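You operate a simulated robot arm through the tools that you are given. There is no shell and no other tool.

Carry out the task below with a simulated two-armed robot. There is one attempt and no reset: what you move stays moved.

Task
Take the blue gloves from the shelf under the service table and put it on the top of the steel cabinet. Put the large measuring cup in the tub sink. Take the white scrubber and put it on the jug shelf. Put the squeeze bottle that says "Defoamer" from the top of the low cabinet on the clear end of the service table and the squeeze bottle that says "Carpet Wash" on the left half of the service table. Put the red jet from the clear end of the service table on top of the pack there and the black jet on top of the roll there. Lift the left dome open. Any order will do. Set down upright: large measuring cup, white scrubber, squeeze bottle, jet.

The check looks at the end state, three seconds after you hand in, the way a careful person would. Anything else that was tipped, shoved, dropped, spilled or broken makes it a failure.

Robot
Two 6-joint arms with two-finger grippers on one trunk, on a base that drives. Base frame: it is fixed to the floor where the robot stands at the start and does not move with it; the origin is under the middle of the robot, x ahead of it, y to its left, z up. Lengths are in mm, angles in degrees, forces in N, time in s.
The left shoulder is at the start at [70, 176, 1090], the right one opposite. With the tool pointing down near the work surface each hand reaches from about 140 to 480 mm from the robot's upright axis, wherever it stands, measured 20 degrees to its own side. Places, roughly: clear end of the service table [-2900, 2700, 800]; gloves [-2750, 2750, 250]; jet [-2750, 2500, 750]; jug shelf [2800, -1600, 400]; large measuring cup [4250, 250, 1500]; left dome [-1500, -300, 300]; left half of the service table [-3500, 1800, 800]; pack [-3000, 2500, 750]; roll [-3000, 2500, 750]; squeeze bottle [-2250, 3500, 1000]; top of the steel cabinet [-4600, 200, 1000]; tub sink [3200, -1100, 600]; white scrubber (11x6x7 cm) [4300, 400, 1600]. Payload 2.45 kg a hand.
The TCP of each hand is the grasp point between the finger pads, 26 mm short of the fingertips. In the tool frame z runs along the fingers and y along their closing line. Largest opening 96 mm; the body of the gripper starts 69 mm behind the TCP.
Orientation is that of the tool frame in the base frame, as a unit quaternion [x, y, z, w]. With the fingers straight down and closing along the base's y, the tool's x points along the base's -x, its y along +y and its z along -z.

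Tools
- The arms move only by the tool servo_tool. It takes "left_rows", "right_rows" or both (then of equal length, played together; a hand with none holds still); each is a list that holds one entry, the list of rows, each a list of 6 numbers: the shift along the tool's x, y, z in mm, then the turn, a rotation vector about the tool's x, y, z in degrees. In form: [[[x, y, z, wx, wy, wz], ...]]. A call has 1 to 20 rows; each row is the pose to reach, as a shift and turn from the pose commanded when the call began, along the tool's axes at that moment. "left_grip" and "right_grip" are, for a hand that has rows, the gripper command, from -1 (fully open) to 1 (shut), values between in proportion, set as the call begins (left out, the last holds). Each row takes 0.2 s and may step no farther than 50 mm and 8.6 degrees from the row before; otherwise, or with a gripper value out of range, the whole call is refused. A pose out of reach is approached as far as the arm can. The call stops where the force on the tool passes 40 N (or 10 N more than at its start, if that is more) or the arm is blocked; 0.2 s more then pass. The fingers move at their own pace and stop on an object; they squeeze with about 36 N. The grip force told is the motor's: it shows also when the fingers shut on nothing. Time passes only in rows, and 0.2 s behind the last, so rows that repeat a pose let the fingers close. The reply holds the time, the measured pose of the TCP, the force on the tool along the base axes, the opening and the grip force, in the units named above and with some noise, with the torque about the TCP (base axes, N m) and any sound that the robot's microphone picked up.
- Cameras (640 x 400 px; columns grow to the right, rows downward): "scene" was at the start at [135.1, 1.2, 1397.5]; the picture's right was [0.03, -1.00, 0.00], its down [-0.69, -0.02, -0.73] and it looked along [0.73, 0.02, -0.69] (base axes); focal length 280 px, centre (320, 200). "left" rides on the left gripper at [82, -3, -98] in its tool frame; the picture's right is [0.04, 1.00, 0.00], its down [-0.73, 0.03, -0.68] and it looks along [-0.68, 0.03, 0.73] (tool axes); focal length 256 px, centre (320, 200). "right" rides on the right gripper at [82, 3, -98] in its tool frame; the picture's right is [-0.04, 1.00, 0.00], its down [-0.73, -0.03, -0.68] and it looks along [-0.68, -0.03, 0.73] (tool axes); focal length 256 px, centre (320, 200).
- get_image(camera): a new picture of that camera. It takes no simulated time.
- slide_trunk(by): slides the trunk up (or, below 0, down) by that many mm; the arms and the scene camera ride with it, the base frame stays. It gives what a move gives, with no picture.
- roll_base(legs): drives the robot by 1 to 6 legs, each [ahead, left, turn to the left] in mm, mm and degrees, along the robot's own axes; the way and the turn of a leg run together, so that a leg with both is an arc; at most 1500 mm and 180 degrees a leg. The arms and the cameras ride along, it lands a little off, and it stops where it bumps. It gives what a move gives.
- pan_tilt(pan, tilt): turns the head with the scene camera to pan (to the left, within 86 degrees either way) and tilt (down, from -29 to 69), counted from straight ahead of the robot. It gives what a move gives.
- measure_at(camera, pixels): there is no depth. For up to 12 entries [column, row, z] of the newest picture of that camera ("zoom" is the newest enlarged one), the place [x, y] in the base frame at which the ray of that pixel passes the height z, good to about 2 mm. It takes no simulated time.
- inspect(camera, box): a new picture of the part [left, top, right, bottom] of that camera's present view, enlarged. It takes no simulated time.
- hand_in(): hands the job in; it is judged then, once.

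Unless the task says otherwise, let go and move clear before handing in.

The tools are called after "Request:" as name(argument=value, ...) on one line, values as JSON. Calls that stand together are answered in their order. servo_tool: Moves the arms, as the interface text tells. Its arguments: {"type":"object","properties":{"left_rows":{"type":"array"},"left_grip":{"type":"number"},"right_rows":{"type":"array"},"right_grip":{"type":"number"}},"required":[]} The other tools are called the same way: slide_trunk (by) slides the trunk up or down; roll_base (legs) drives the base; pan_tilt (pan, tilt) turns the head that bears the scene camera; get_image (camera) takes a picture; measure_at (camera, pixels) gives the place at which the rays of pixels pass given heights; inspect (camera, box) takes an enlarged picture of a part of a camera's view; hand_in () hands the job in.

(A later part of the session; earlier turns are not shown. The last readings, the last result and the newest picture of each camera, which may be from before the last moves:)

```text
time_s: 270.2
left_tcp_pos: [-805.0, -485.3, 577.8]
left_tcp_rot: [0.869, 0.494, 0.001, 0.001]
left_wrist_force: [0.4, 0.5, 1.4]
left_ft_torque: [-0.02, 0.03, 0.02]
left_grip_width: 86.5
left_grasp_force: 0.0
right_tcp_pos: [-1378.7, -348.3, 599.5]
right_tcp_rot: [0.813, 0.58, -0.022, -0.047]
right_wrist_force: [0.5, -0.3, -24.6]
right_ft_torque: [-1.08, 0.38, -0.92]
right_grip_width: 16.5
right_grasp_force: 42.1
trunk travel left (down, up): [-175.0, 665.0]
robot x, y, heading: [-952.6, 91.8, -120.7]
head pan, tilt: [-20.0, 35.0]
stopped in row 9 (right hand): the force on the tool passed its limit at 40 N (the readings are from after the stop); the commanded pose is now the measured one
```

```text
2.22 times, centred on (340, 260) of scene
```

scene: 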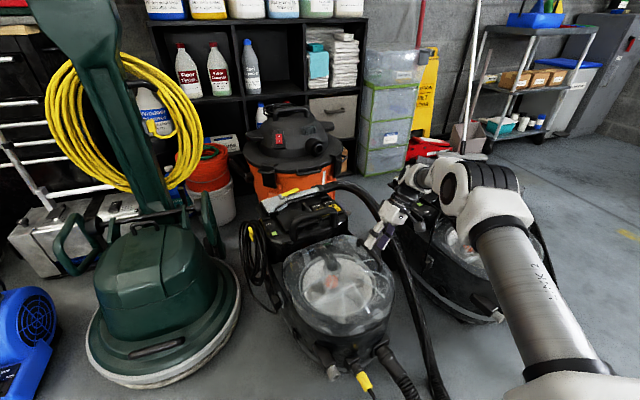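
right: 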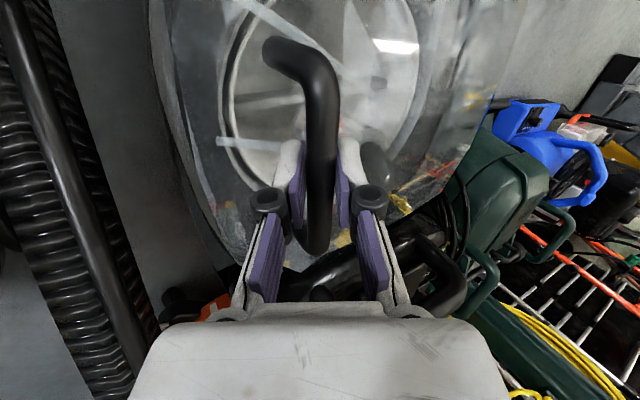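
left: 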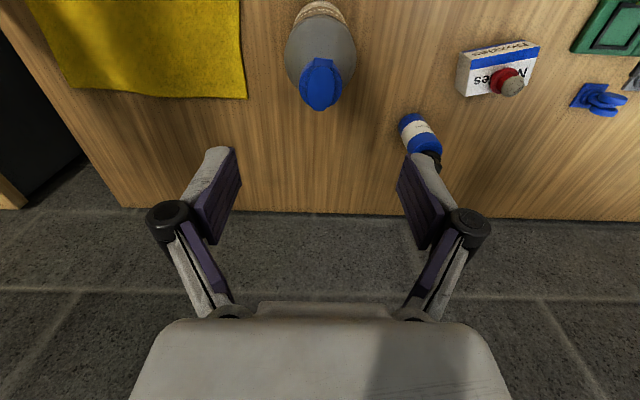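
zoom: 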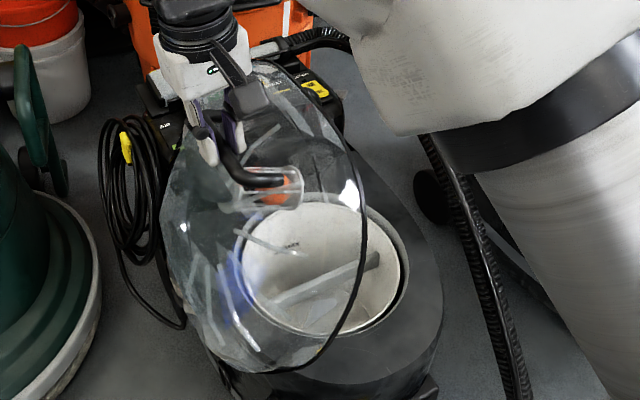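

Around 68° open; the remaining pull is radial. I trim downward 4 mm and continue past vertical.

Request:
servo_tool(right_rows=[[[0, 0.5, 4, 0, 0, 0], [0, 6.2, 3.3, 0.8, 0, 0], [0, 11.9, 2.6, 1.5, 0, 0], [0, 17.6, 1.8, 2.3, 0, 0], [0, 23.4, 1.1, 3, 0, 0], [0, 29.1, 0.9, 3.8, 0, 0], [0, 34.9, 0.6, 4.5, 0, 0], [0, 40.6, 0.4, 5.3, 0, 0], [0, 46.4, 0.1, 6, 0, 0]]])

Request:
inspect(camera="scene", box=[250, 150, 430, 350])

```text
time_s: 271.6
left_tcp_pos: [-805.5, -486.6, 577.9]
left_tcp_rot: [0.869, 0.494, 0.002, 0.002]
left_wrist_force: [0.4, -0.2, 0.2]
left_ft_torque: [0.0, -0.02, -0.02]
left_grip_width: 86.4
left_grasp_force: 0.0
right_tcp_pos: [-1374.7, -351.7, 600.9]
right_tcp_rot: [0.828, 0.558, -0.02, -0.043]
right_wrist_force: [-1.3, -4.0, -27.1]
right_ft_torque: [-1.06, 0.5, -1.01]
right_grip_width: 15.3
right_grasp_force: 41.2
trunk travel left (down, up): [-175.0, 665.0]
robot x, y, heading: [-952.6, 92.5, -121.0]
head pan, tilt: [-20.0, 35.0]
stopped in row 6 (right hand): the force on the tool passed its limit at 41 N (the readings are from after the stop); the commanded pose is now the measured one
```

```text
2.00 times, centred on (340, 250) of scene
```

zoom: 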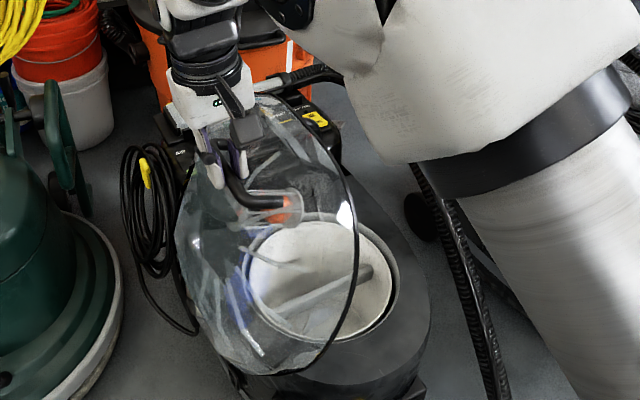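

Request:
servo_tool(right_rows=[[[0, 0, 2, 0, 0, 0], [0, 0, 4, 0, 0, 0], [0, 0, 4, 0, 0, 0]]])

Request:
get_image(camera="right")

Request:
get_image(camera="scene")

```text
time_s: 272.4
left_tcp_pos: [-805.8, -486.0, 577.3]
left_tcp_rot: [0.87, 0.494, 0.0, 0.001]
left_wrist_force: [1.0, 0.8, -0.3]
left_ft_torque: [0.01, -0.02, -0.03]
left_grip_width: 86.3
left_grasp_force: 0.0
right_tcp_pos: [-1374.6, -349.9, 600.8]
right_tcp_rot: [0.828, 0.559, -0.022, -0.042]
right_wrist_force: [-1.9, -3.2, -5.5]
right_ft_torque: [0.94, -0.49, -1.11]
right_grip_width: 15.2
right_grasp_force: 41.5
trunk travel left (down, up): [-175.0, 665.0]
robot x, y, heading: [-957.3, 90.8, -120.7]
head pan, tilt: [-20.0, 35.0]
```

```text
taken
```

right: 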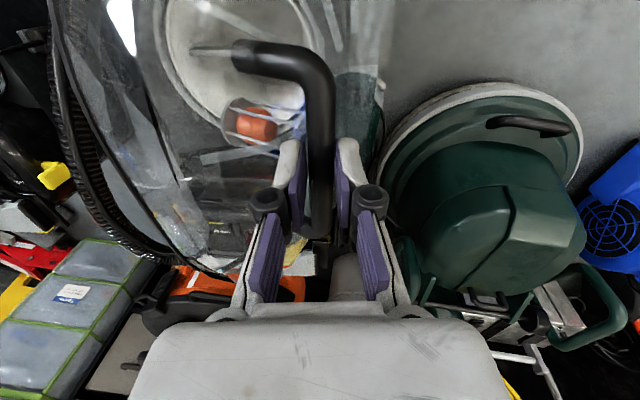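

```text
taken
```

scene: 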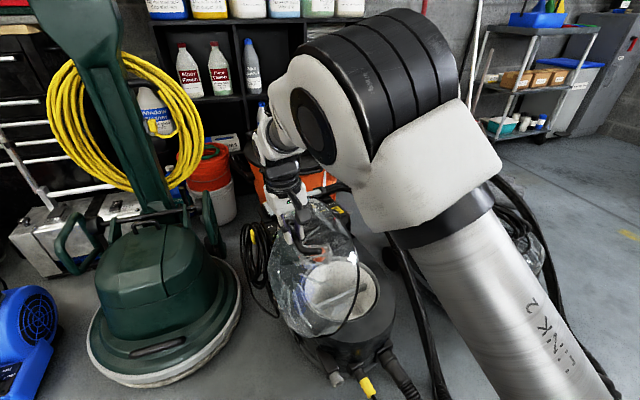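

Request:
servo_tool(right_rows=[[[0, 3, 0, 0, 0, 0], [0, 6, 0, 0, 0, 0], [0, 6, 0, 0, 0, 0]]])

```text
time_s: 273.2
left_tcp_pos: [-805.2, -486.0, 577.3]
left_tcp_rot: [0.87, 0.494, 0.0, 0.001]
left_wrist_force: [0.5, -0.2, 0.3]
left_ft_torque: [0.0, -0.02, -0.02]
left_grip_width: 86.7
left_grasp_force: 0.0
right_tcp_pos: [-1371.5, -351.9, 600.9]
right_tcp_rot: [0.83, 0.556, -0.021, -0.037]
right_wrist_force: [-2.0, -2.8, -0.3]
right_ft_torque: [-0.22, 0.21, -1.0]
right_grip_width: 15.2
right_grasp_force: 41.0
trunk travel left (down, up): [-175.0, 665.0]
robot x, y, heading: [-956.2, 91.9, -120.8]
head pan, tilt: [-20.0, 35.0]
```

Little resistance now; I keep pushing left slowly along the arc.

Request:
servo_tool(right_rows=[[[0, 3, -0.3, 0.5, 0, 0], [0, 6, -0.5, 1, 0, 0], [0, 9, -0.8, 1.5, 0, 0], [0, 12, -1, 2, 0, 0], [0, 15, -1.2, 2.5, 0, 0], [0, 18, -1.3, 3, 0, 0], [0, 21, -1.4, 3.5, 0, 0], [0, 24, -1.4, 4, 0, 0]]])

Request:
inspect(camera="scene", box=[250, 150, 430, 350])

```text
time_s: 275.2
left_tcp_pos: [-806.5, -485.4, 578.5]
left_tcp_rot: [0.87, 0.494, -0.001, 0.001]
left_wrist_force: [0.7, -0.5, 0.5]
left_ft_torque: [-0.01, 0.01, 0.0]
left_grip_width: 86.5
left_grasp_force: 0.0
right_tcp_pos: [-1374.9, -357.7, 610.7]
right_tcp_rot: [0.843, 0.536, -0.025, -0.04]
right_wrist_force: [0.5, 0.1, 1.4]
right_ft_torque: [-0.03, -0.05, 0.03]
right_grip_width: 0.2
right_grasp_force: 28.0
right hand out of reach, approached as far as the arm can: row 8
trunk travel left (down, up): [-175.0, 665.0]
robot x, y, heading: [-955.8, 88.6, -121.2]
head pan, tilt: [-20.0, 35.0]
stopped in row 8 (right hand): the arm was blocked; the commanded pose is now the measured one
```

```text
2.00 times, centred on (340, 250) of scene
```

zoom: 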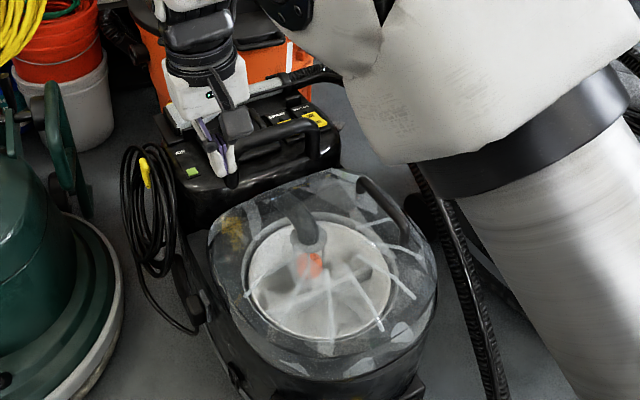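

The bar slipped out when the arm ran out of reach to the left, and the dome closed again by gravity. I'll retry with the base further left: first lift the hand clear and open the fingers.

Request:
servo_tool(right_rows=[[[0, 0, -30, 0, 0, 0], [0, -40, -60, 0, 0, 0], [0, -80, -80, 0, 0, 0], [0, -120, -80, 0, 0, 0], [0, -160, -80, 0, 0, 0]]], right_grip=-0.04)

Request:
get_image(camera="scene")

```text
time_s: 276.4
left_tcp_pos: [-803.8, -485.2, 579.4]
left_tcp_rot: [0.87, 0.494, 0.0, 0.001]
left_wrist_force: [0.1, 0.1, 0.3]
left_ft_torque: [0.0, -0.02, -0.01]
left_grip_width: 86.3
left_grasp_force: 0.0
right_tcp_pos: [-1510.4, -296.2, 705.5]
right_tcp_rot: [0.841, 0.538, -0.027, -0.043]
right_wrist_force: [0.6, 0.3, 0.1]
right_ft_torque: [0.0, -0.05, 0.01]
right_grip_width: 49.9
right_grasp_force: 0.0
trunk travel left (down, up): [-175.0, 665.0]
robot x, y, heading: [-959.7, 91.7, -120.7]
head pan, tilt: [-20.0, 35.0]
```

```text
taken
```

scene: 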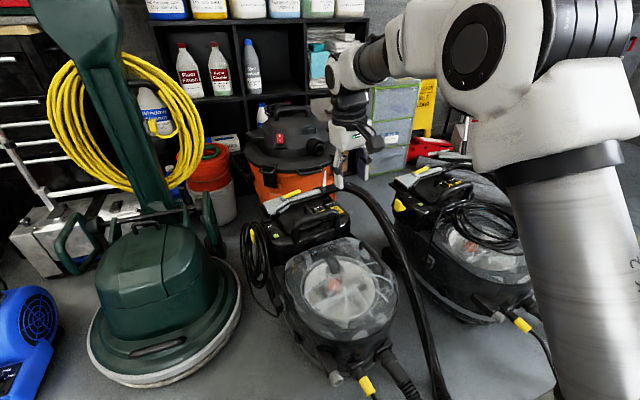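

Request:
measure_at(camera="scene", pixels=[[165, 388, 0], [240, 310, 0], [90, 330, 0], [330, 390, 50], [362, 395, 50], [50, 395, 0]])

```text
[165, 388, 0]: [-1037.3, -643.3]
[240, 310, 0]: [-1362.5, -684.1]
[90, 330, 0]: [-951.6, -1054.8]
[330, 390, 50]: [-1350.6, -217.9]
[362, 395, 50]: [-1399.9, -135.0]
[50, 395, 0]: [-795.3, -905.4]
```

I move the base 160 mm left and 70 mm ahead, and raise the trunk 70 mm.

Request:
roll_base(legs=[[0, 160, 0], [70, 0, -0.6]])

Request:
slide_trunk(by=70)

Request:
get_image(camera="right")

Request:
get_image(camera="scene")

```text
time_s: 278.4
left_tcp_pos: [-708.1, -631.3, 577.9]
left_tcp_rot: [0.872, 0.49, 0.001, 0.002]
left_wrist_force: [0.0, 0.0, -0.4]
left_ft_torque: [0.03, 0.01, -0.03]
left_grip_width: 86.6
left_grasp_force: 0.1
right_tcp_pos: [-1410.9, -434.4, 704.4]
right_tcp_rot: [0.845, 0.533, -0.026, -0.042]
right_wrist_force: [0.0, 0.6, -0.2]
right_ft_torque: [0.0, 0.02, -0.01]
right_grip_width: 50.1
right_grasp_force: 0.0
trunk travel left (down, up): [-175.0, 665.0]
robot x, y, heading: [-849.3, -54.4, -121.5]
head pan, tilt: [-20.0, 35.0]
```

```text
time_s: 279.5
left_tcp_pos: [-708.2, -630.1, 647.8]
left_tcp_rot: [0.872, 0.489, 0.0, 0.001]
left_wrist_force: [0.9, -0.6, -0.1]
left_ft_torque: [0.01, -0.01, 0.04]
left_grip_width: 86.6
left_grasp_force: 0.0
right_tcp_pos: [-1412.4, -433.9, 774.0]
right_tcp_rot: [0.844, 0.533, -0.027, -0.042]
right_wrist_force: [-0.3, -0.3, 0.6]
right_ft_torque: [0.01, 0.01, -0.01]
right_grip_width: 50.0
right_grasp_force: 0.1
trunk travel left (down, up): [-245.0, 595.0]
robot x, y, heading: [-851.3, -54.3, -121.5]
head pan, tilt: [-20.0, 35.0]
```

```text
taken
```

right: 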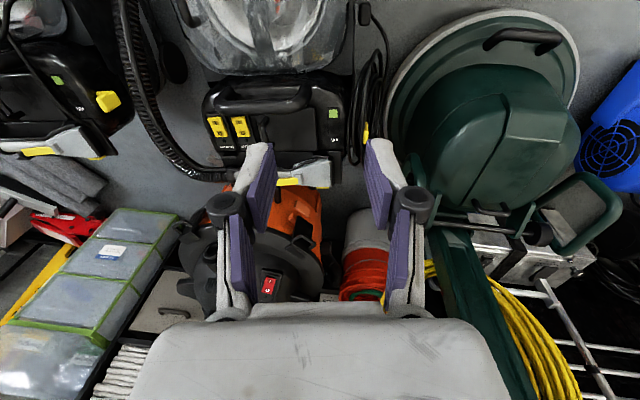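

```text
taken
```

scene: 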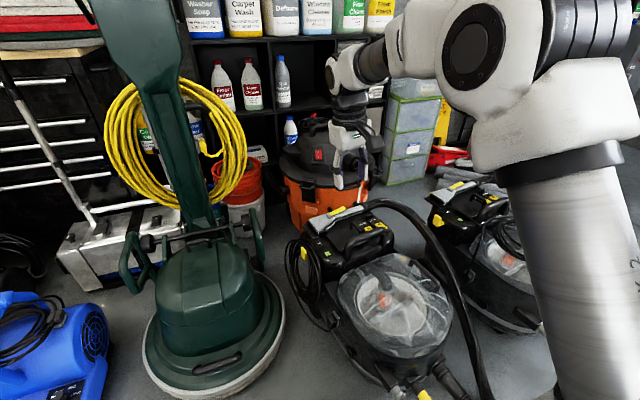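

I move the right hand over to the handle again with a 12° roll and the bar's yaw.

Request:
servo_tool(right_rows=[[[9, -37, 10, -2.5, 0, -0.8], [18, -75, 25, -5, 0, -1.6], [28, -112, 45, -7.6, 0, -2.5], [37, -149, 70, -10, 0, -3.3], [46, -186, 95, -12.6, 0, -4.1], [55, -224, 120, -15.2, 0, -5], [64.5, -261, 146, -17.7, 0, -5.8], [64.5, -261, 146, -17.7, 0, -5.8]]])

Request:
get_image(camera="right")

Request:
inspect(camera="scene", box=[320, 170, 500, 350])

```text
time_s: 281.3
left_tcp_pos: [-708.5, -630.1, 647.5]
left_tcp_rot: [0.872, 0.49, -0.001, 0.002]
left_wrist_force: [1.3, -0.1, -0.4]
left_ft_torque: [-0.01, 0.0, -0.02]
left_grip_width: 86.3
left_grasp_force: 0.0
right_tcp_pos: [-1631.8, -255.2, 655.6]
right_tcp_rot: [0.813, 0.573, 0.058, 0.086]
right_wrist_force: [-0.3, 0.1, 0.4]
right_ft_torque: [0.01, -0.01, 0.02]
right_grip_width: 49.9
right_grasp_force: 0.0
trunk travel left (down, up): [-245.0, 595.0]
robot x, y, heading: [-854.8, -54.6, -121.4]
head pan, tilt: [-20.0, 35.0]
```

```text
taken
```

right: 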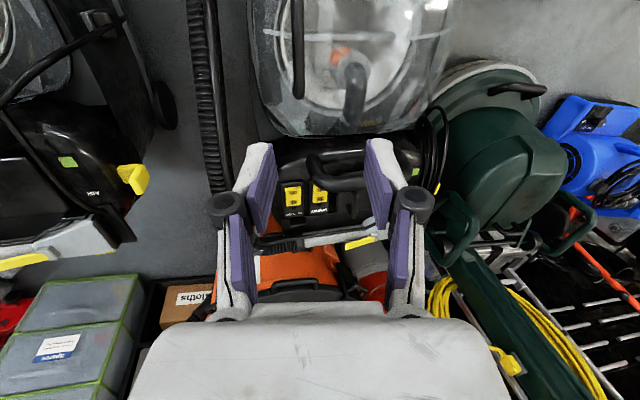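

```text
2.22 times, centred on (410, 260) of scene
```

zoom: 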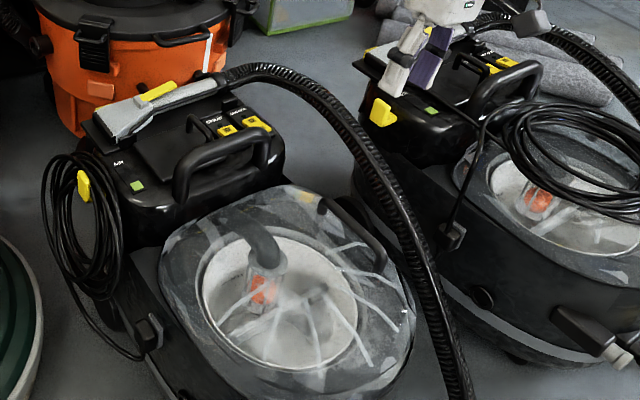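

Alignment as predicted (bar at col 298). I approach to 45 mm standoff.

Request:
servo_tool(right_rows=[[[0, -6, 45, 0, 0, 0], [0, -12, 90, 0, 0, 0], [0, -18, 135, 0, 0, 0], [0, -23, 175, 0, 0, 0], [0, -26, 205, 0, 0, 0], [0, -26, 213, 0, 0, 0], [0, -26, 213, 0, 0, 0]]])

Request:
get_image(camera="right")

```text
time_s: 282.9
left_tcp_pos: [-708.4, -630.4, 648.1]
left_tcp_rot: [0.872, 0.49, -0.001, 0.002]
left_wrist_force: [0.4, -0.5, 0.5]
left_ft_torque: [-0.01, 0.01, 0.01]
left_grip_width: 86.3
left_grasp_force: 0.1
right_tcp_pos: [-1614.1, -263.1, 439.4]
right_tcp_rot: [0.813, 0.573, 0.057, 0.087]
right_wrist_force: [-0.3, 0.3, -0.7]
right_ft_torque: [0.02, 0.03, -0.01]
right_grip_width: 49.8
right_grasp_force: 0.0
trunk travel left (down, up): [-245.0, 595.0]
robot x, y, heading: [-851.4, -59.1, -121.4]
head pan, tilt: [-20.0, 35.0]
```

```text
taken
```

right: 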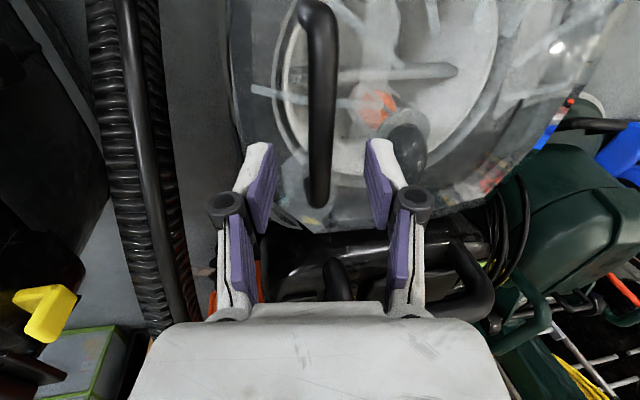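

Centred on the bar. I narrow the fingers to ~38 mm and advance 31 mm.

Request:
servo_tool(right_rows=[[[0, 0, 0, 0, 0, 0], [0, 0, 12, 0, 0, 0], [0, 0, 24, 0, 0, 0], [0, 0, 31, 0, 0, 0], [0, 0, 31, 0, 0, 0]]], right_grip=0.2)

Request:
get_image(camera="right")

```text
time_s: 284.1
left_tcp_pos: [-707.2, -630.2, 648.4]
left_tcp_rot: [0.872, 0.489, -0.001, 0.001]
left_wrist_force: [0.6, 0.3, 0.6]
left_ft_torque: [-0.01, 0.0, -0.02]
left_grip_width: 86.4
left_grasp_force: 0.1
right_tcp_pos: [-1608.2, -267.5, 410.9]
right_tcp_rot: [0.813, 0.573, 0.056, 0.087]
right_wrist_force: [0.3, 0.8, -0.6]
right_ft_torque: [0.03, 0.0, -0.02]
right_grip_width: 38.4
right_grasp_force: 0.0
trunk travel left (down, up): [-245.0, 595.0]
robot x, y, heading: [-854.3, -53.9, -121.3]
head pan, tilt: [-20.0, 35.0]
```

```text
taken
```

right: 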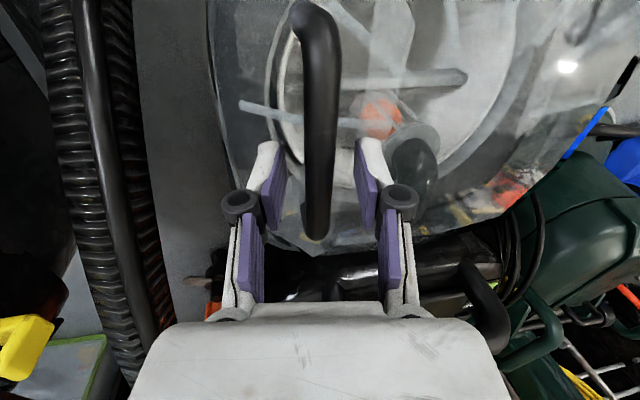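

Request:
servo_tool(right_rows=[[[0, 0, 4, 0, 0, 0], [0, 0, 4, 0, 0, 0]]])

Request:
servo_tool(right_rows=[[[0, 0, 0, 0, 0, 0], [0, 0, 0, 0, 0, 0], [0, 0, 0, 0, 0, 0]]], right_grip=1)

Request:
get_image(camera="right")

```text
time_s: 284.7
left_tcp_pos: [-707.5, -631.0, 648.3]
left_tcp_rot: [0.872, 0.489, -0.001, 0.0]
left_wrist_force: [0.3, 0.3, 0.3]
left_ft_torque: [0.02, -0.01, 0.01]
left_grip_width: 86.3
left_grasp_force: 0.2
right_tcp_pos: [-1609.0, -267.0, 407.4]
right_tcp_rot: [0.813, 0.572, 0.058, 0.088]
right_wrist_force: [0.0, 0.2, 1.1]
right_ft_torque: [-0.03, -0.02, 0.02]
right_grip_width: 38.1
right_grasp_force: 0.1
trunk travel left (down, up): [-245.0, 595.0]
robot x, y, heading: [-852.1, -54.7, -121.3]
head pan, tilt: [-20.0, 35.0]
```

```text
time_s: 285.5
left_tcp_pos: [-708.6, -629.9, 649.4]
left_tcp_rot: [0.872, 0.489, 0.0, 0.001]
left_wrist_force: [0.2, -0.7, 0.4]
left_ft_torque: [-0.02, 0.0, -0.01]
left_grip_width: 86.5
left_grasp_force: 0.0
right_tcp_pos: [-1608.8, -267.3, 407.4]
right_tcp_rot: [0.813, 0.573, 0.057, 0.087]
right_wrist_force: [-9.7, 1.9, 0.4]
right_ft_torque: [-0.08, 0.15, -1.17]
right_grip_width: 15.0
right_grasp_force: 40.6
trunk travel left (down, up): [-245.0, 595.0]
robot x, y, heading: [-851.7, -53.9, -121.5]
head pan, tilt: [-20.0, 35.0]
```

```text
taken
```

right: 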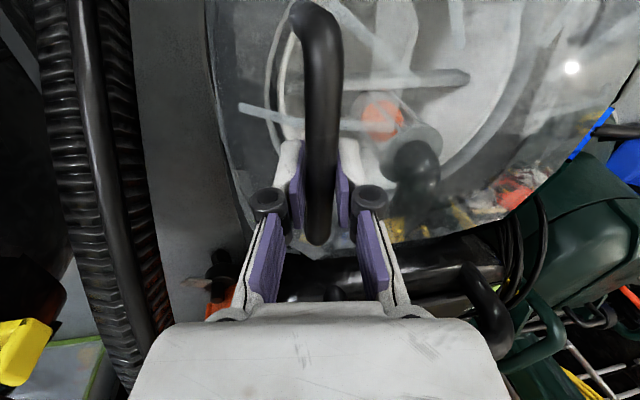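

Bar gripped again. I follow the arc in slow steps (about 6 mm each).

Request:
servo_tool(right_rows=[[[0, 3, -4.9, 0.4, 0, 0], [0, 6.1, -9.9, 0.9, 0, 0], [0, 9.1, -14.8, 1.3, 0, 0], [0, 12.2, -19.7, 1.75, 0, 0], [0, 15.6, -24.4, 2.2, 0, 0], [0, 19.1, -29, 2.6, 0, 0], [0, 22.5, -33.7, 3.1, 0, 0], [0, 26, -38.4, 3.5, 0, 0]]])

```text
time_s: 287.3
left_tcp_pos: [-707.4, -631.7, 647.7]
left_tcp_rot: [0.872, 0.489, 0.0, 0.001]
left_wrist_force: [0.7, 0.1, -0.3]
left_ft_torque: [0.0, 0.04, -0.01]
left_grip_width: 86.4
left_grasp_force: 0.0
right_tcp_pos: [-1589.2, -274.5, 448.3]
right_tcp_rot: [0.816, 0.574, 0.042, 0.061]
right_wrist_force: [17.5, -13.9, -15.5]
right_ft_torque: [0.17, -0.24, -0.94]
right_grip_width: 15.0
right_grasp_force: 41.2
trunk travel left (down, up): [-245.0, 595.0]
robot x, y, heading: [-852.7, -54.4, -121.0]
head pan, tilt: [-20.0, 35.0]
```

Request:
servo_tool(right_rows=[[[0, 4, -1.5, 0.2, 0, 0], [0, 7.8, -5, 0.5, 0, 0], [0, 11.5, -9.4, 0.9, 0, 0], [0, 15.2, -13.8, 1.4, 0, 0], [0, 18.8, -18.2, 1.8, 0, 0], [0, 22.5, -22.6, 2.3, 0, 0], [0, 26.5, -26.7, 2.7, 0, 0], [0, 30.6, -30.8, 3.1, 0, 0], [0, 34.6, -34.9, 3.6, 0, 0], [0, 38.7, -39, 4, 0, 0]]])

```text
time_s: 289.5
left_tcp_pos: [-708.2, -631.8, 647.7]
left_tcp_rot: [0.872, 0.489, 0.0, 0.001]
left_wrist_force: [0.1, 1.1, 0.3]
left_ft_torque: [0.03, 0.05, 0.01]
left_grip_width: 86.5
left_grasp_force: 0.2
right_tcp_pos: [-1560.0, -286.2, 492.8]
right_tcp_rot: [0.817, 0.575, 0.022, 0.033]
right_wrist_force: [22.6, -16.5, -27.2]
right_ft_torque: [-0.11, -0.02, -1.03]
right_grip_width: 14.8
right_grasp_force: 41.3
trunk travel left (down, up): [-245.0, 595.0]
robot x, y, heading: [-858.3, -54.1, -121.5]
head pan, tilt: [-20.0, 35.0]
```

Forces are near the limit; I look at the scene to see whether the vacuum itself shifts.

Request:
get_image(camera="scene")

Request:
inspect(camera="scene", box=[290, 180, 490, 390])

```text
taken
```

scene: 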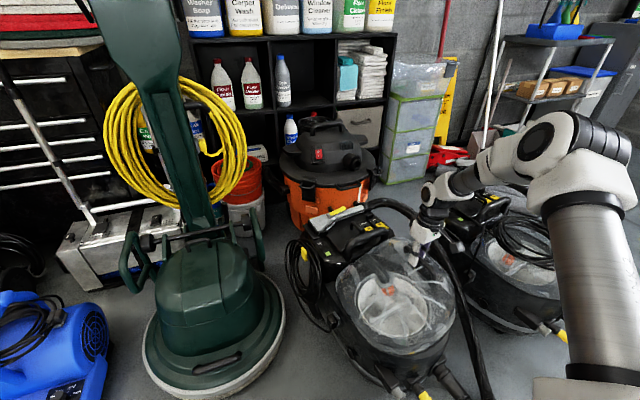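

```text
1.90 times, centred on (390, 285) of scene
```

zoom: 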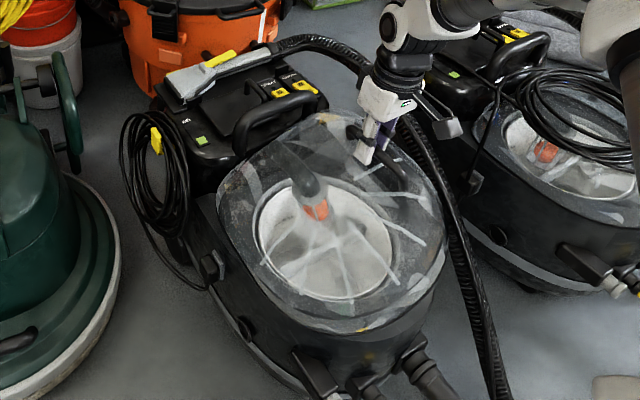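

The vacuum has not moved and the dome is ~22° up. I relax the stretch by shifting the hand ~5 mm toward the hinge and read the force again.

Request:
servo_tool(right_rows=[[[0, 1.6, 1.9, 0, 0, 0], [0, 3.2, 3.8, 0, 0, 0], [0, 3.2, 3.8, 0, 0, 0]]])

```text
time_s: 290.3
left_tcp_pos: [-708.2, -629.8, 648.3]
left_tcp_rot: [0.872, 0.489, -0.001, 0.001]
left_wrist_force: [1.2, 0.6, 0.2]
left_ft_torque: [0.0, 0.02, -0.04]
left_grip_width: 86.1
left_grasp_force: 0.1
right_tcp_pos: [-1559.0, -285.3, 492.2]
right_tcp_rot: [0.817, 0.575, 0.017, 0.033]
right_wrist_force: [-10.8, 0.3, 3.3]
right_ft_torque: [0.9, -0.27, -0.98]
right_grip_width: 15.1
right_grasp_force: 41.4
trunk travel left (down, up): [-245.0, 595.0]
robot x, y, heading: [-856.7, -57.2, -121.2]
head pan, tilt: [-20.0, 35.0]
```

The force dropped to ~11 N with a 5 mm shift, so the linkage is stiff; I use a refined pivot (radius 256) and continue in short runs.

Request:
servo_tool(right_rows=[[[0, 3, -3.8, 0.3, 0, 0], [0, 6, -7.5, 0.7, 0, 0], [0, 9, -11.3, 1, 0, 0], [0, 11.9, -15, 1.3, 0, 0], [0, 16, -18.8, 1.7, 0, 0], [0, 20.2, -22.7, 2.2, 0, 0], [0, 24.3, -26.5, 2.6, 0, 0], [0, 28.5, -30.3, 3, 0, 0]]])

```text
time_s: 292.1
left_tcp_pos: [-708.1, -630.8, 647.3]
left_tcp_rot: [0.872, 0.489, 0.002, 0.001]
left_wrist_force: [0.0, 0.2, -0.2]
left_ft_torque: [-0.03, -0.07, -0.01]
left_grip_width: 86.3
left_grasp_force: 0.0
right_tcp_pos: [-1531.5, -294.1, 520.3]
right_tcp_rot: [0.818, 0.575, 0.007, 0.011]
right_wrist_force: [17.8, -8.1, -26.8]
right_ft_torque: [-0.47, 0.11, -1.01]
right_grip_width: 15.2
right_grasp_force: 41.4
trunk travel left (down, up): [-245.0, 595.0]
robot x, y, heading: [-852.8, -53.6, -121.2]
head pan, tilt: [-20.0, 35.0]
```

Refit gives a lower pivot (radius ~296). I correct inward and continue.

Request:
servo_tool(right_rows=[[[0, 5.7, 0.3, 0.3, 0, 0], [0, 9.9, -2.9, 0.6, 0, 0], [0, 14, -6, 1, 0, 0], [0, 18.2, -9.2, 1.3, 0, 0], [0, 22.4, -12.3, 1.7, 0, 0], [0, 26.8, -15.2, 2, 0, 0], [0, 31.2, -18, 2.4, 0, 0], [0, 35.6, -20.9, 2.7, 0, 0], [0, 40, -23.8, 3.1, 0, 0]]])

```text
time_s: 294.1
left_tcp_pos: [-709.5, -631.2, 648.4]
left_tcp_rot: [0.872, 0.49, -0.001, 0.001]
left_wrist_force: [-0.4, -0.4, 0.0]
left_ft_torque: [0.02, -0.01, -0.02]
left_grip_width: 86.4
left_grasp_force: 0.0
right_tcp_pos: [-1496.2, -307.3, 547.9]
right_tcp_rot: [0.817, 0.576, -0.01, -0.011]
right_wrist_force: [2.8, -7.2, -12.6]
right_ft_torque: [-0.74, 0.38, -1.01]
right_grip_width: 15.3
right_grasp_force: 41.6
trunk travel left (down, up): [-245.0, 595.0]
robot x, y, heading: [-854.6, -57.8, -121.4]
head pan, tilt: [-20.0, 35.0]
```

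Force is low now (≈15 N), so the model fits. I continue.

Request:
servo_tool(right_rows=[[[0, 4.4, -2.8, 0.35, 0, 0], [0, 8.9, -5.5, 0.7, 0, 0], [0, 13.3, -8.3, 1, 0, 0], [0, 17.7, -11.1, 1.4, 0, 0], [0, 22.3, -13.5, 1.75, 0, 0], [0, 26.9, -16, 2.1, 0, 0], [0, 31.5, -18.5, 2.45, 0, 0], [0, 36.1, -20.9, 2.8, 0, 0], [0, 40.9, -23.1, 3.15, 0, 0], [0, 45.7, -25.3, 3.5, 0, 0], [0, 50.4, -27.4, 3.85, 0, 0], [0, 55.2, -29.6, 4.2, 0, 0]]])

Request:
inspect(camera="scene", box=[290, 150, 490, 360])

```text
time_s: 296.7
left_tcp_pos: [-709.9, -632.0, 647.1]
left_tcp_rot: [0.873, 0.489, 0.002, 0.0]
left_wrist_force: [0.0, 0.5, -0.1]
left_ft_torque: [0.01, 0.0, 0.01]
left_grip_width: 86.6
left_grasp_force: 0.0
right_tcp_pos: [-1443.7, -327.4, 572.7]
right_tcp_rot: [0.816, 0.575, -0.029, -0.04]
right_wrist_force: [7.3, -9.1, -36.7]
right_ft_torque: [-0.13, 0.03, -1.02]
right_grip_width: 15.2
right_grasp_force: 41.1
trunk travel left (down, up): [-245.0, 595.0]
robot x, y, heading: [-853.6, -53.6, -121.5]
head pan, tilt: [-20.0, 35.0]
```

```text
1.90 times, centred on (390, 255) of scene
```

zoom: 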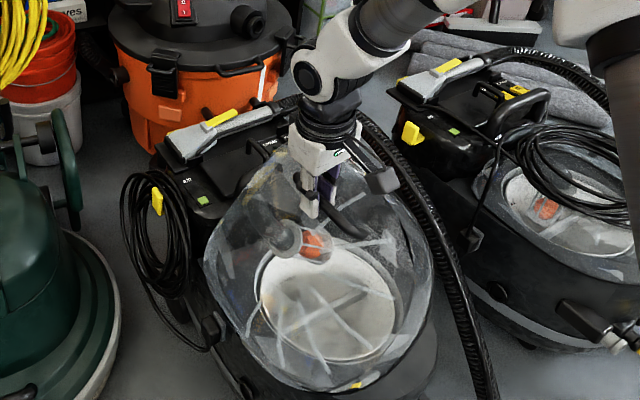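

I trim the radius again (about 4 mm inward) and continue toward vertical.

Request:
servo_tool(right_rows=[[[0, 3, 2.5, 0.2, 0, 0], [0, 6, 1.7, 0.3, 0, 0], [0, 11.2, -0.3, 0.7, 0, 0], [0, 16.4, -2.2, 1, 0, 0], [0, 21.5, -4.2, 1.4, 0, 0], [0, 26.7, -6.2, 1.7, 0, 0], [0, 31.5, -7.6, 2.1, 0, 0], [0, 36.2, -9, 2.5, 0, 0], [0, 41, -10.4, 2.8, 0, 0], [0, 45.7, -11.8, 3.2, 0, 0]]])

```text
time_s: 298.9
left_tcp_pos: [-707.7, -630.8, 648.4]
left_tcp_rot: [0.872, 0.489, -0.001, 0.001]
left_wrist_force: [-0.1, 0.3, -0.2]
left_ft_torque: [-0.01, -0.02, -0.01]
left_grip_width: 86.5
left_grasp_force: 0.0
right_tcp_pos: [-1397.1, -341.5, 583.5]
right_tcp_rot: [0.816, 0.573, -0.047, -0.063]
right_wrist_force: [-2.7, -4.5, 1.7]
right_ft_torque: [-0.44, 0.25, -0.95]
right_grip_width: 15.6
right_grasp_force: 41.4
trunk travel left (down, up): [-245.0, 595.0]
robot x, y, heading: [-853.1, -56.1, -121.5]
head pan, tilt: [-20.0, 35.0]
```

Force is nearly zero – dome ~65° open. I continue past vertical.

Request:
servo_tool(right_rows=[[[0, 4.8, -1.3, 0.4, 0, 0], [0, 9.5, -2.7, 0.8, 0, 0], [0, 14.3, -4, 1.1, 0, 0], [0, 19, -5.3, 1.5, 0, 0], [0, 23.8, -6.3, 1.9, 0, 0], [0, 28.7, -7.4, 2.3, 0, 0], [0, 33.5, -8.4, 2.6, 0, 0], [0, 38.3, -9.4, 3, 0, 0]]])

Request:
inspect(camera="scene", box=[290, 150, 490, 360])

```text
time_s: 300.7
left_tcp_pos: [-708.3, -631.0, 647.3]
left_tcp_rot: [0.872, 0.49, -0.001, 0.001]
left_wrist_force: [0.2, -1.0, -0.5]
left_ft_torque: [0.01, 0.01, 0.0]
left_grip_width: 86.2
left_grasp_force: 0.0
right_tcp_pos: [-1362.0, -355.5, 586.2]
right_tcp_rot: [0.813, 0.572, -0.063, -0.085]
right_wrist_force: [-2.7, -4.7, -3.2]
right_ft_torque: [0.09, -0.03, -1.01]
right_grip_width: 15.1
right_grasp_force: 41.5
trunk travel left (down, up): [-245.0, 595.0]
robot x, y, heading: [-854.2, -53.4, -121.4]
head pan, tilt: [-20.0, 35.0]
```

```text
1.90 times, centred on (390, 255) of scene
```

zoom: 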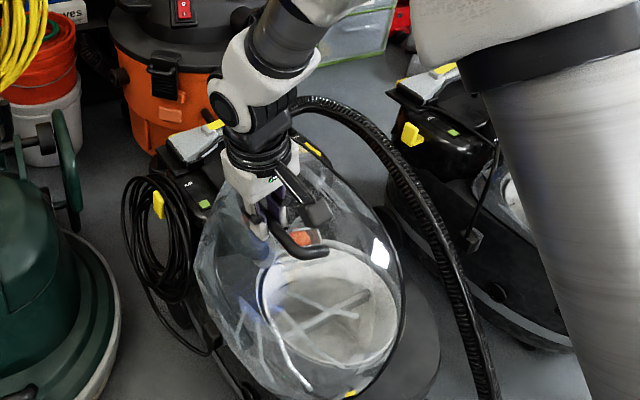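

Request:
servo_tool(right_rows=[[[0, 4.9, -0.9, 0.4, 0, 0], [0, 9.8, -1.8, 0.8, 0, 0], [0, 14.6, -2.7, 1.1, 0, 0], [0, 19.5, -3.6, 1.5, 0, 0], [0, 24.4, -4.2, 1.9, 0, 0], [0, 29.3, -4.9, 2.3, 0, 0], [0, 34.2, -5.5, 2.6, 0, 0], [0, 39.1, -6.1, 3, 0, 0]]])

Request:
inspect(camera="scene", box=[290, 150, 490, 360])

```text
time_s: 302.5
left_tcp_pos: [-708.7, -631.1, 648.4]
left_tcp_rot: [0.872, 0.489, -0.001, 0.001]
left_wrist_force: [-0.1, 0.2, 0.8]
left_ft_torque: [-0.03, 0.0, -0.02]
left_grip_width: 86.3
left_grasp_force: 0.2
right_tcp_pos: [-1325.5, -369.0, 583.1]
right_tcp_rot: [0.811, 0.571, -0.077, -0.105]
right_wrist_force: [-3.1, -4.5, -10.1]
right_ft_torque: [-0.23, 0.1, -0.94]
right_grip_width: 15.3
right_grasp_force: 41.4
trunk travel left (down, up): [-245.0, 595.0]
robot x, y, heading: [-850.3, -56.0, -121.5]
head pan, tilt: [-20.0, 35.0]
```

```text
1.90 times, centred on (390, 255) of scene
```

zoom: 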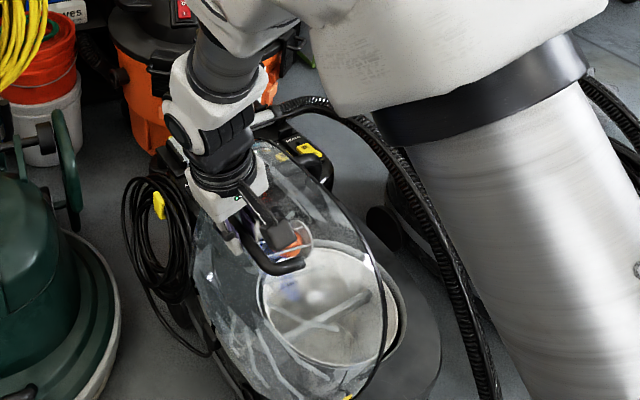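

Request:
servo_tool(right_rows=[[[0, 4.9, -0.5, 0.4, 0, 0], [0, 9.8, -1.1, 0.8, 0, 0], [0, 14.7, -1.6, 1.1, 0, 0], [0, 19.6, -2.1, 1.5, 0, 0], [0, 24.6, -2.3, 1.9, 0, 0], [0, 29.5, -2.4, 2.3, 0, 0], [0, 34.5, -2.6, 2.6, 0, 0], [0, 39.4, -2.7, 3, 0, 0]]])

Request:
inspect(camera="scene", box=[290, 150, 490, 360])

```text
time_s: 304.3
left_tcp_pos: [-708.4, -630.3, 647.0]
left_tcp_rot: [0.872, 0.489, 0.0, 0.001]
left_wrist_force: [0.5, -0.4, 0.4]
left_ft_torque: [0.0, -0.04, 0.0]
left_grip_width: 86.1
left_grasp_force: 0.2
right_tcp_pos: [-1297.0, -377.5, 578.7]
right_tcp_rot: [0.825, 0.551, -0.077, -0.101]
right_wrist_force: [-4.3, -2.7, -9.8]
right_ft_torque: [-0.75, 0.41, -0.74]
right_grip_width: 14.3
right_grasp_force: 40.5
trunk travel left (down, up): [-245.0, 595.0]
robot x, y, heading: [-855.5, -56.9, -121.6]
head pan, tilt: [-20.0, 35.0]
```

```text
1.90 times, centred on (390, 255) of scene
```

zoom: 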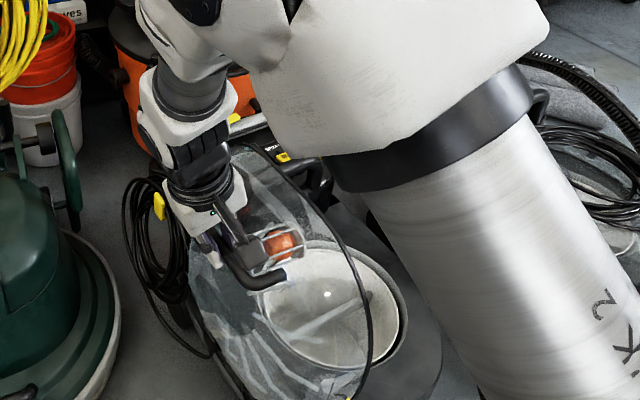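

Dome ~82° open; a bit more to pass the balance point. I allow the yaw to follow.

Request:
servo_tool(right_rows=[[[0, 5, -0.1, 0.4, 0, 0.8], [0, 9.9, -0.2, 0.8, 0, 1.5], [0, 14.9, -0.3, 1.1, 0, 2.3], [0, 19.8, -0.3, 1.5, 0, 3], [0, 24.8, 0, 1.9, 0, 3.5], [0, 29.7, 0.2, 2.3, 0, 4]]])

Request:
inspect(camera="scene", box=[290, 150, 490, 360])

```text
time_s: 305.7
left_tcp_pos: [-706.5, -628.9, 649.1]
left_tcp_rot: [0.872, 0.49, -0.002, 0.001]
left_wrist_force: [0.7, -0.8, 0.1]
left_ft_torque: [-0.01, 0.04, 0.04]
left_grip_width: 86.6
left_grasp_force: 0.1
right_tcp_pos: [-1302.7, -385.7, 579.0]
right_tcp_rot: [0.844, 0.517, -0.097, -0.108]
right_wrist_force: [6.6, -4.1, 31.8]
right_ft_torque: [0.19, -0.06, 1.01]
right_grip_width: 15.1
right_grasp_force: 41.4
right hand out of reach, approached as far as the arm can: row 1, 2, 3, 4, 5, 6
trunk travel left (down, up): [-245.0, 595.0]
robot x, y, heading: [-850.5, -55.4, -121.5]
head pan, tilt: [-20.0, 35.0]
```

```text
1.90 times, centred on (390, 255) of scene
```

zoom: 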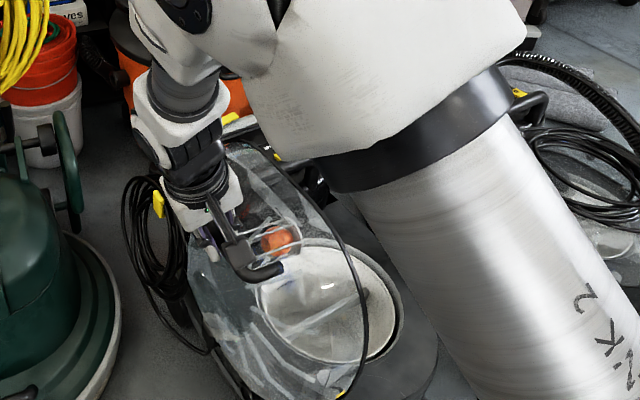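

The arm is at its limit at ~82° dome angle. I open the fingers slightly (caging the bar) to see which way the dome leans.

Request:
servo_tool(right_rows=[[[0, 0, 0, 0, 0, 0], [0, 0, 0, 0, 0, 0], [0, 0, 0, 0, 0, 0], [0, 0, 0, 0, 0, 0]]], right_grip=0.3)

Request:
get_image(camera="right")

Request:
inspect(camera="scene", box=[290, 170, 430, 360])

```text
time_s: 306.7
left_tcp_pos: [-708.0, -630.1, 648.7]
left_tcp_rot: [0.872, 0.489, -0.002, 0.001]
left_wrist_force: [0.3, -0.3, 0.4]
left_ft_torque: [-0.01, 0.0, 0.03]
left_grip_width: 86.4
left_grasp_force: 0.1
right_tcp_pos: [-1303.8, -382.9, 570.2]
right_tcp_rot: [0.844, 0.516, -0.089, -0.113]
right_wrist_force: [0.6, -1.0, 4.4]
right_ft_torque: [-0.02, 0.06, 0.07]
right_grip_width: 35.3
right_grasp_force: 0.4
trunk travel left (down, up): [-245.0, 595.0]
robot x, y, heading: [-852.1, -57.0, -121.6]
head pan, tilt: [-20.0, 35.0]
```

```text
taken
```

right: 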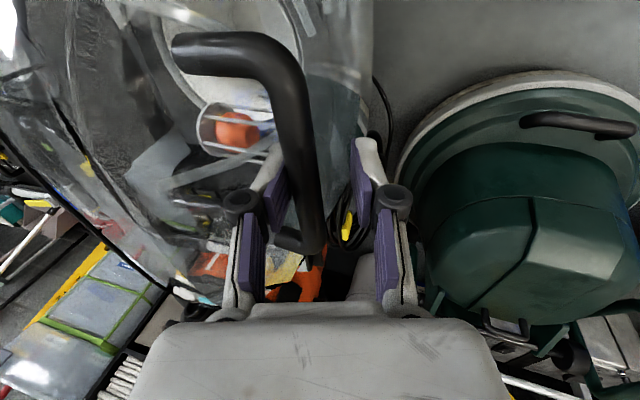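

```text
2.11 times, centred on (360, 265) of scene
```

zoom: 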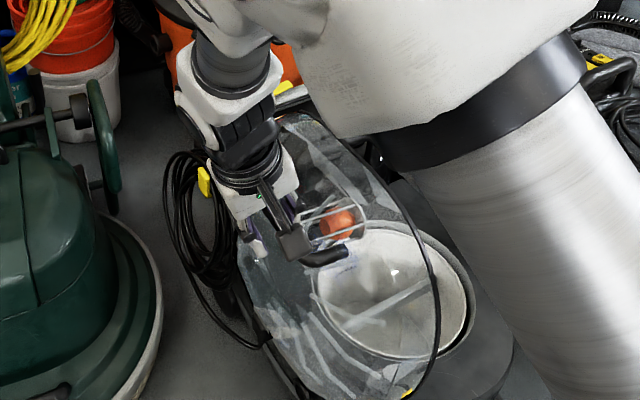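

The bar leans lightly on the right finger, so the dome is just short of balance. I reset the command near the measured pose, then push further left by small base moves while keeping the bar caged.

Request:
servo_tool(right_rows=[[[0, -20, 0, -2, 0, 1.7], [0, -36, 0, -4, 0, 3.5], [0, -36, 0, -4, 0, 3.5]]])

Request:
get_image(camera="right")

```text
time_s: 307.5
left_tcp_pos: [-706.9, -630.3, 647.4]
left_tcp_rot: [0.872, 0.489, -0.001, 0.0]
left_wrist_force: [-0.7, -0.5, -0.3]
left_ft_torque: [0.02, -0.03, -0.04]
left_grip_width: 86.5
left_grasp_force: 0.0
right_tcp_pos: [-1325.4, -374.9, 581.9]
right_tcp_rot: [0.844, 0.517, -0.093, -0.107]
right_wrist_force: [-0.6, -0.2, 0.2]
right_ft_torque: [-0.01, 0.03, 0.04]
right_grip_width: 33.7
right_grasp_force: 0.0
trunk travel left (down, up): [-245.0, 595.0]
robot x, y, heading: [-853.4, -53.9, -121.3]
head pan, tilt: [-20.0, 35.0]
```

```text
taken
```

right: 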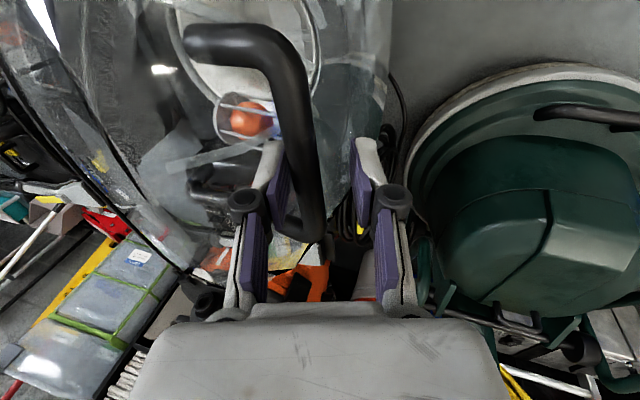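

I push the dome further with small base steps to the left, lowering the hand along the arc.

Request:
roll_base(legs=[[0, 28, 0]])

Request:
servo_tool(right_rows=[[[0, 1.1, 4, 0, 0, 0], [0, 1.1, 4, 0, 0, 0]]])

Request:
roll_base(legs=[[0, 28, 0]])

Request:
get_image(camera="right")

```text
time_s: 308.3
left_tcp_pos: [-683.2, -644.6, 646.7]
left_tcp_rot: [0.872, 0.489, -0.001, 0.0]
left_wrist_force: [0.7, 0.0, -0.4]
left_ft_torque: [0.0, 0.0, 0.0]
left_grip_width: 86.5
left_grasp_force: 0.0
right_tcp_pos: [-1299.9, -391.4, 581.2]
right_tcp_rot: [0.844, 0.517, -0.094, -0.107]
right_wrist_force: [1.4, -0.2, 0.1]
right_ft_torque: [0.03, 0.03, 0.03]
right_grip_width: 33.2
right_grasp_force: 0.0
trunk travel left (down, up): [-245.0, 595.0]
robot x, y, heading: [-828.5, -72.3, -121.2]
head pan, tilt: [-20.0, 35.0]
```

```text
time_s: 308.9
left_tcp_pos: [-684.4, -645.7, 648.0]
left_tcp_rot: [0.872, 0.489, 0.0, 0.001]
left_wrist_force: [-0.5, 0.4, 0.6]
left_ft_torque: [0.02, -0.03, 0.0]
left_grip_width: 86.6
left_grasp_force: 0.0
right_tcp_pos: [-1300.1, -389.8, 577.4]
right_tcp_rot: [0.844, 0.516, -0.095, -0.108]
right_wrist_force: [0.3, 0.1, 1.4]
right_ft_torque: [0.03, 0.0, 0.0]
right_grip_width: 33.5
right_grasp_force: 0.0
trunk travel left (down, up): [-245.0, 595.0]
robot x, y, heading: [-827.4, -67.6, -121.4]
head pan, tilt: [-20.0, 35.0]
```

```text
time_s: 309.7
left_tcp_pos: [-658.4, -660.6, 646.9]
left_tcp_rot: [0.872, 0.489, -0.001, 0.0]
left_wrist_force: [0.3, 0.2, -0.3]
left_ft_torque: [-0.02, 0.03, 0.0]
left_grip_width: 86.6
left_grasp_force: 0.1
right_tcp_pos: [-1275.3, -403.5, 577.5]
right_tcp_rot: [0.844, 0.517, -0.095, -0.107]
right_wrist_force: [1.6, -0.2, 1.0]
right_ft_torque: [-0.02, 0.04, 0.0]
right_grip_width: 33.3
right_grasp_force: 0.1
trunk travel left (down, up): [-245.0, 595.0]
robot x, y, heading: [-808.9, -79.9, -121.6]
head pan, tilt: [-20.0, 35.0]
```

```text
taken
```

right: 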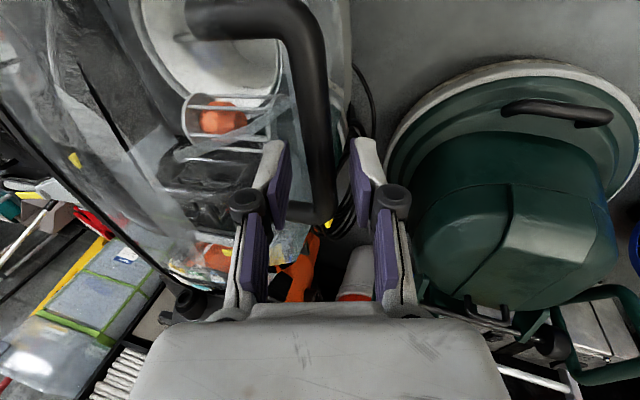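

Request:
servo_tool(right_rows=[[[0, 2.5, 8, 0, 0, 0], [0, 2.5, 8, 0, 0, 0]]])

Request:
roll_base(legs=[[0, 28, 0]])

Request:
get_image(camera="right")

Request:
inspect(camera="scene", box=[310, 150, 490, 360])

```text
time_s: 310.3
left_tcp_pos: [-658.0, -659.5, 648.3]
left_tcp_rot: [0.872, 0.489, 0.0, 0.001]
left_wrist_force: [0.7, -0.5, -0.8]
left_ft_torque: [-0.01, 0.02, -0.02]
left_grip_width: 86.4
left_grasp_force: 0.1
right_tcp_pos: [-1277.6, -404.1, 569.9]
right_tcp_rot: [0.845, 0.516, -0.094, -0.107]
right_wrist_force: [0.6, -0.4, 1.1]
right_ft_torque: [-0.06, 0.03, 0.02]
right_grip_width: 33.1
right_grasp_force: 0.1
trunk travel left (down, up): [-245.0, 595.0]
robot x, y, heading: [-807.1, -82.4, -121.5]
head pan, tilt: [-20.0, 35.0]
```

```text
time_s: 311.2
left_tcp_pos: [-634.4, -674.1, 646.5]
left_tcp_rot: [0.872, 0.489, 0.0, 0.0]
left_wrist_force: [0.1, 0.3, -0.2]
left_ft_torque: [0.04, 0.02, 0.05]
left_grip_width: 86.5
left_grasp_force: 0.1
right_tcp_pos: [-1251.9, -419.1, 569.1]
right_tcp_rot: [0.845, 0.516, -0.093, -0.108]
right_wrist_force: [1.1, 0.1, -0.5]
right_ft_torque: [-0.02, -0.04, 0.03]
right_grip_width: 32.9
right_grasp_force: 0.0
trunk travel left (down, up): [-245.0, 595.0]
robot x, y, heading: [-781.3, -96.4, -121.4]
head pan, tilt: [-20.0, 35.0]
```

```text
taken
```

right: 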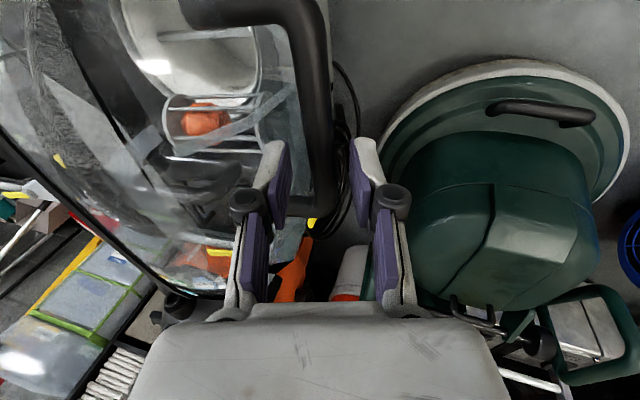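

```text
1.90 times, centred on (400, 255) of scene
```

zoom: 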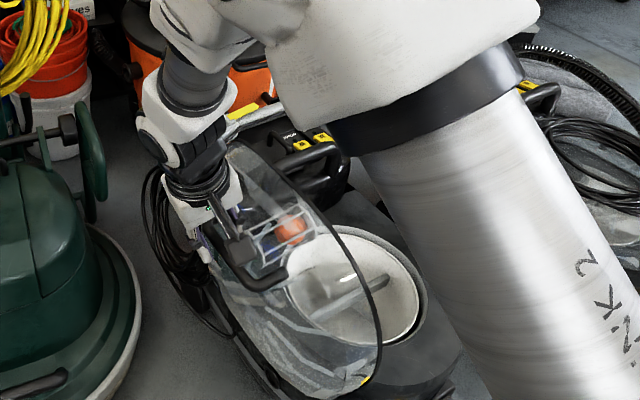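

The bar is now centred with no contact force; I open the fingers wider to see whether the dome stays by itself.

Request:
servo_tool(right_rows=[[[0, 0, 0, 0, 0, 0], [0, 0, 0, 0, 0, 0], [0, 0, 0, 0, 0, 0], [0, 0, 0, 0, 0, 0]]], right_grip=-0.3)

Request:
get_image(camera="right")

```text
time_s: 312.2
left_tcp_pos: [-634.1, -674.4, 648.2]
left_tcp_rot: [0.872, 0.49, -0.001, 0.001]
left_wrist_force: [0.3, -0.2, 0.3]
left_ft_torque: [0.0, -0.02, -0.01]
left_grip_width: 86.3
left_grasp_force: 0.1
right_tcp_pos: [-1253.2, -418.8, 569.0]
right_tcp_rot: [0.844, 0.517, -0.093, -0.107]
right_wrist_force: [1.2, -0.4, 1.1]
right_ft_torque: [-0.05, -0.01, 0.04]
right_grip_width: 62.1
right_grasp_force: 0.1
trunk travel left (down, up): [-245.0, 595.0]
robot x, y, heading: [-781.2, -97.2, -121.4]
head pan, tilt: [-20.0, 35.0]
```

```text
taken
```

right: 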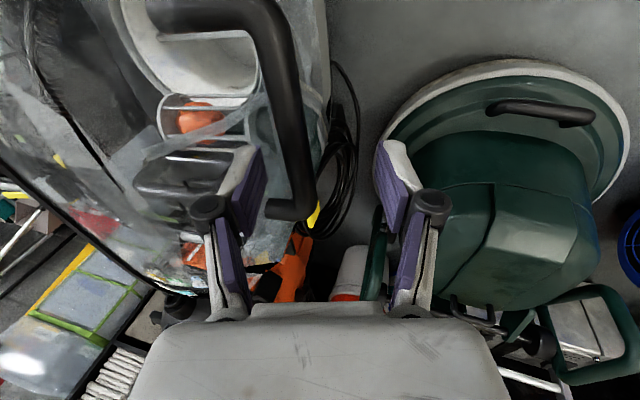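

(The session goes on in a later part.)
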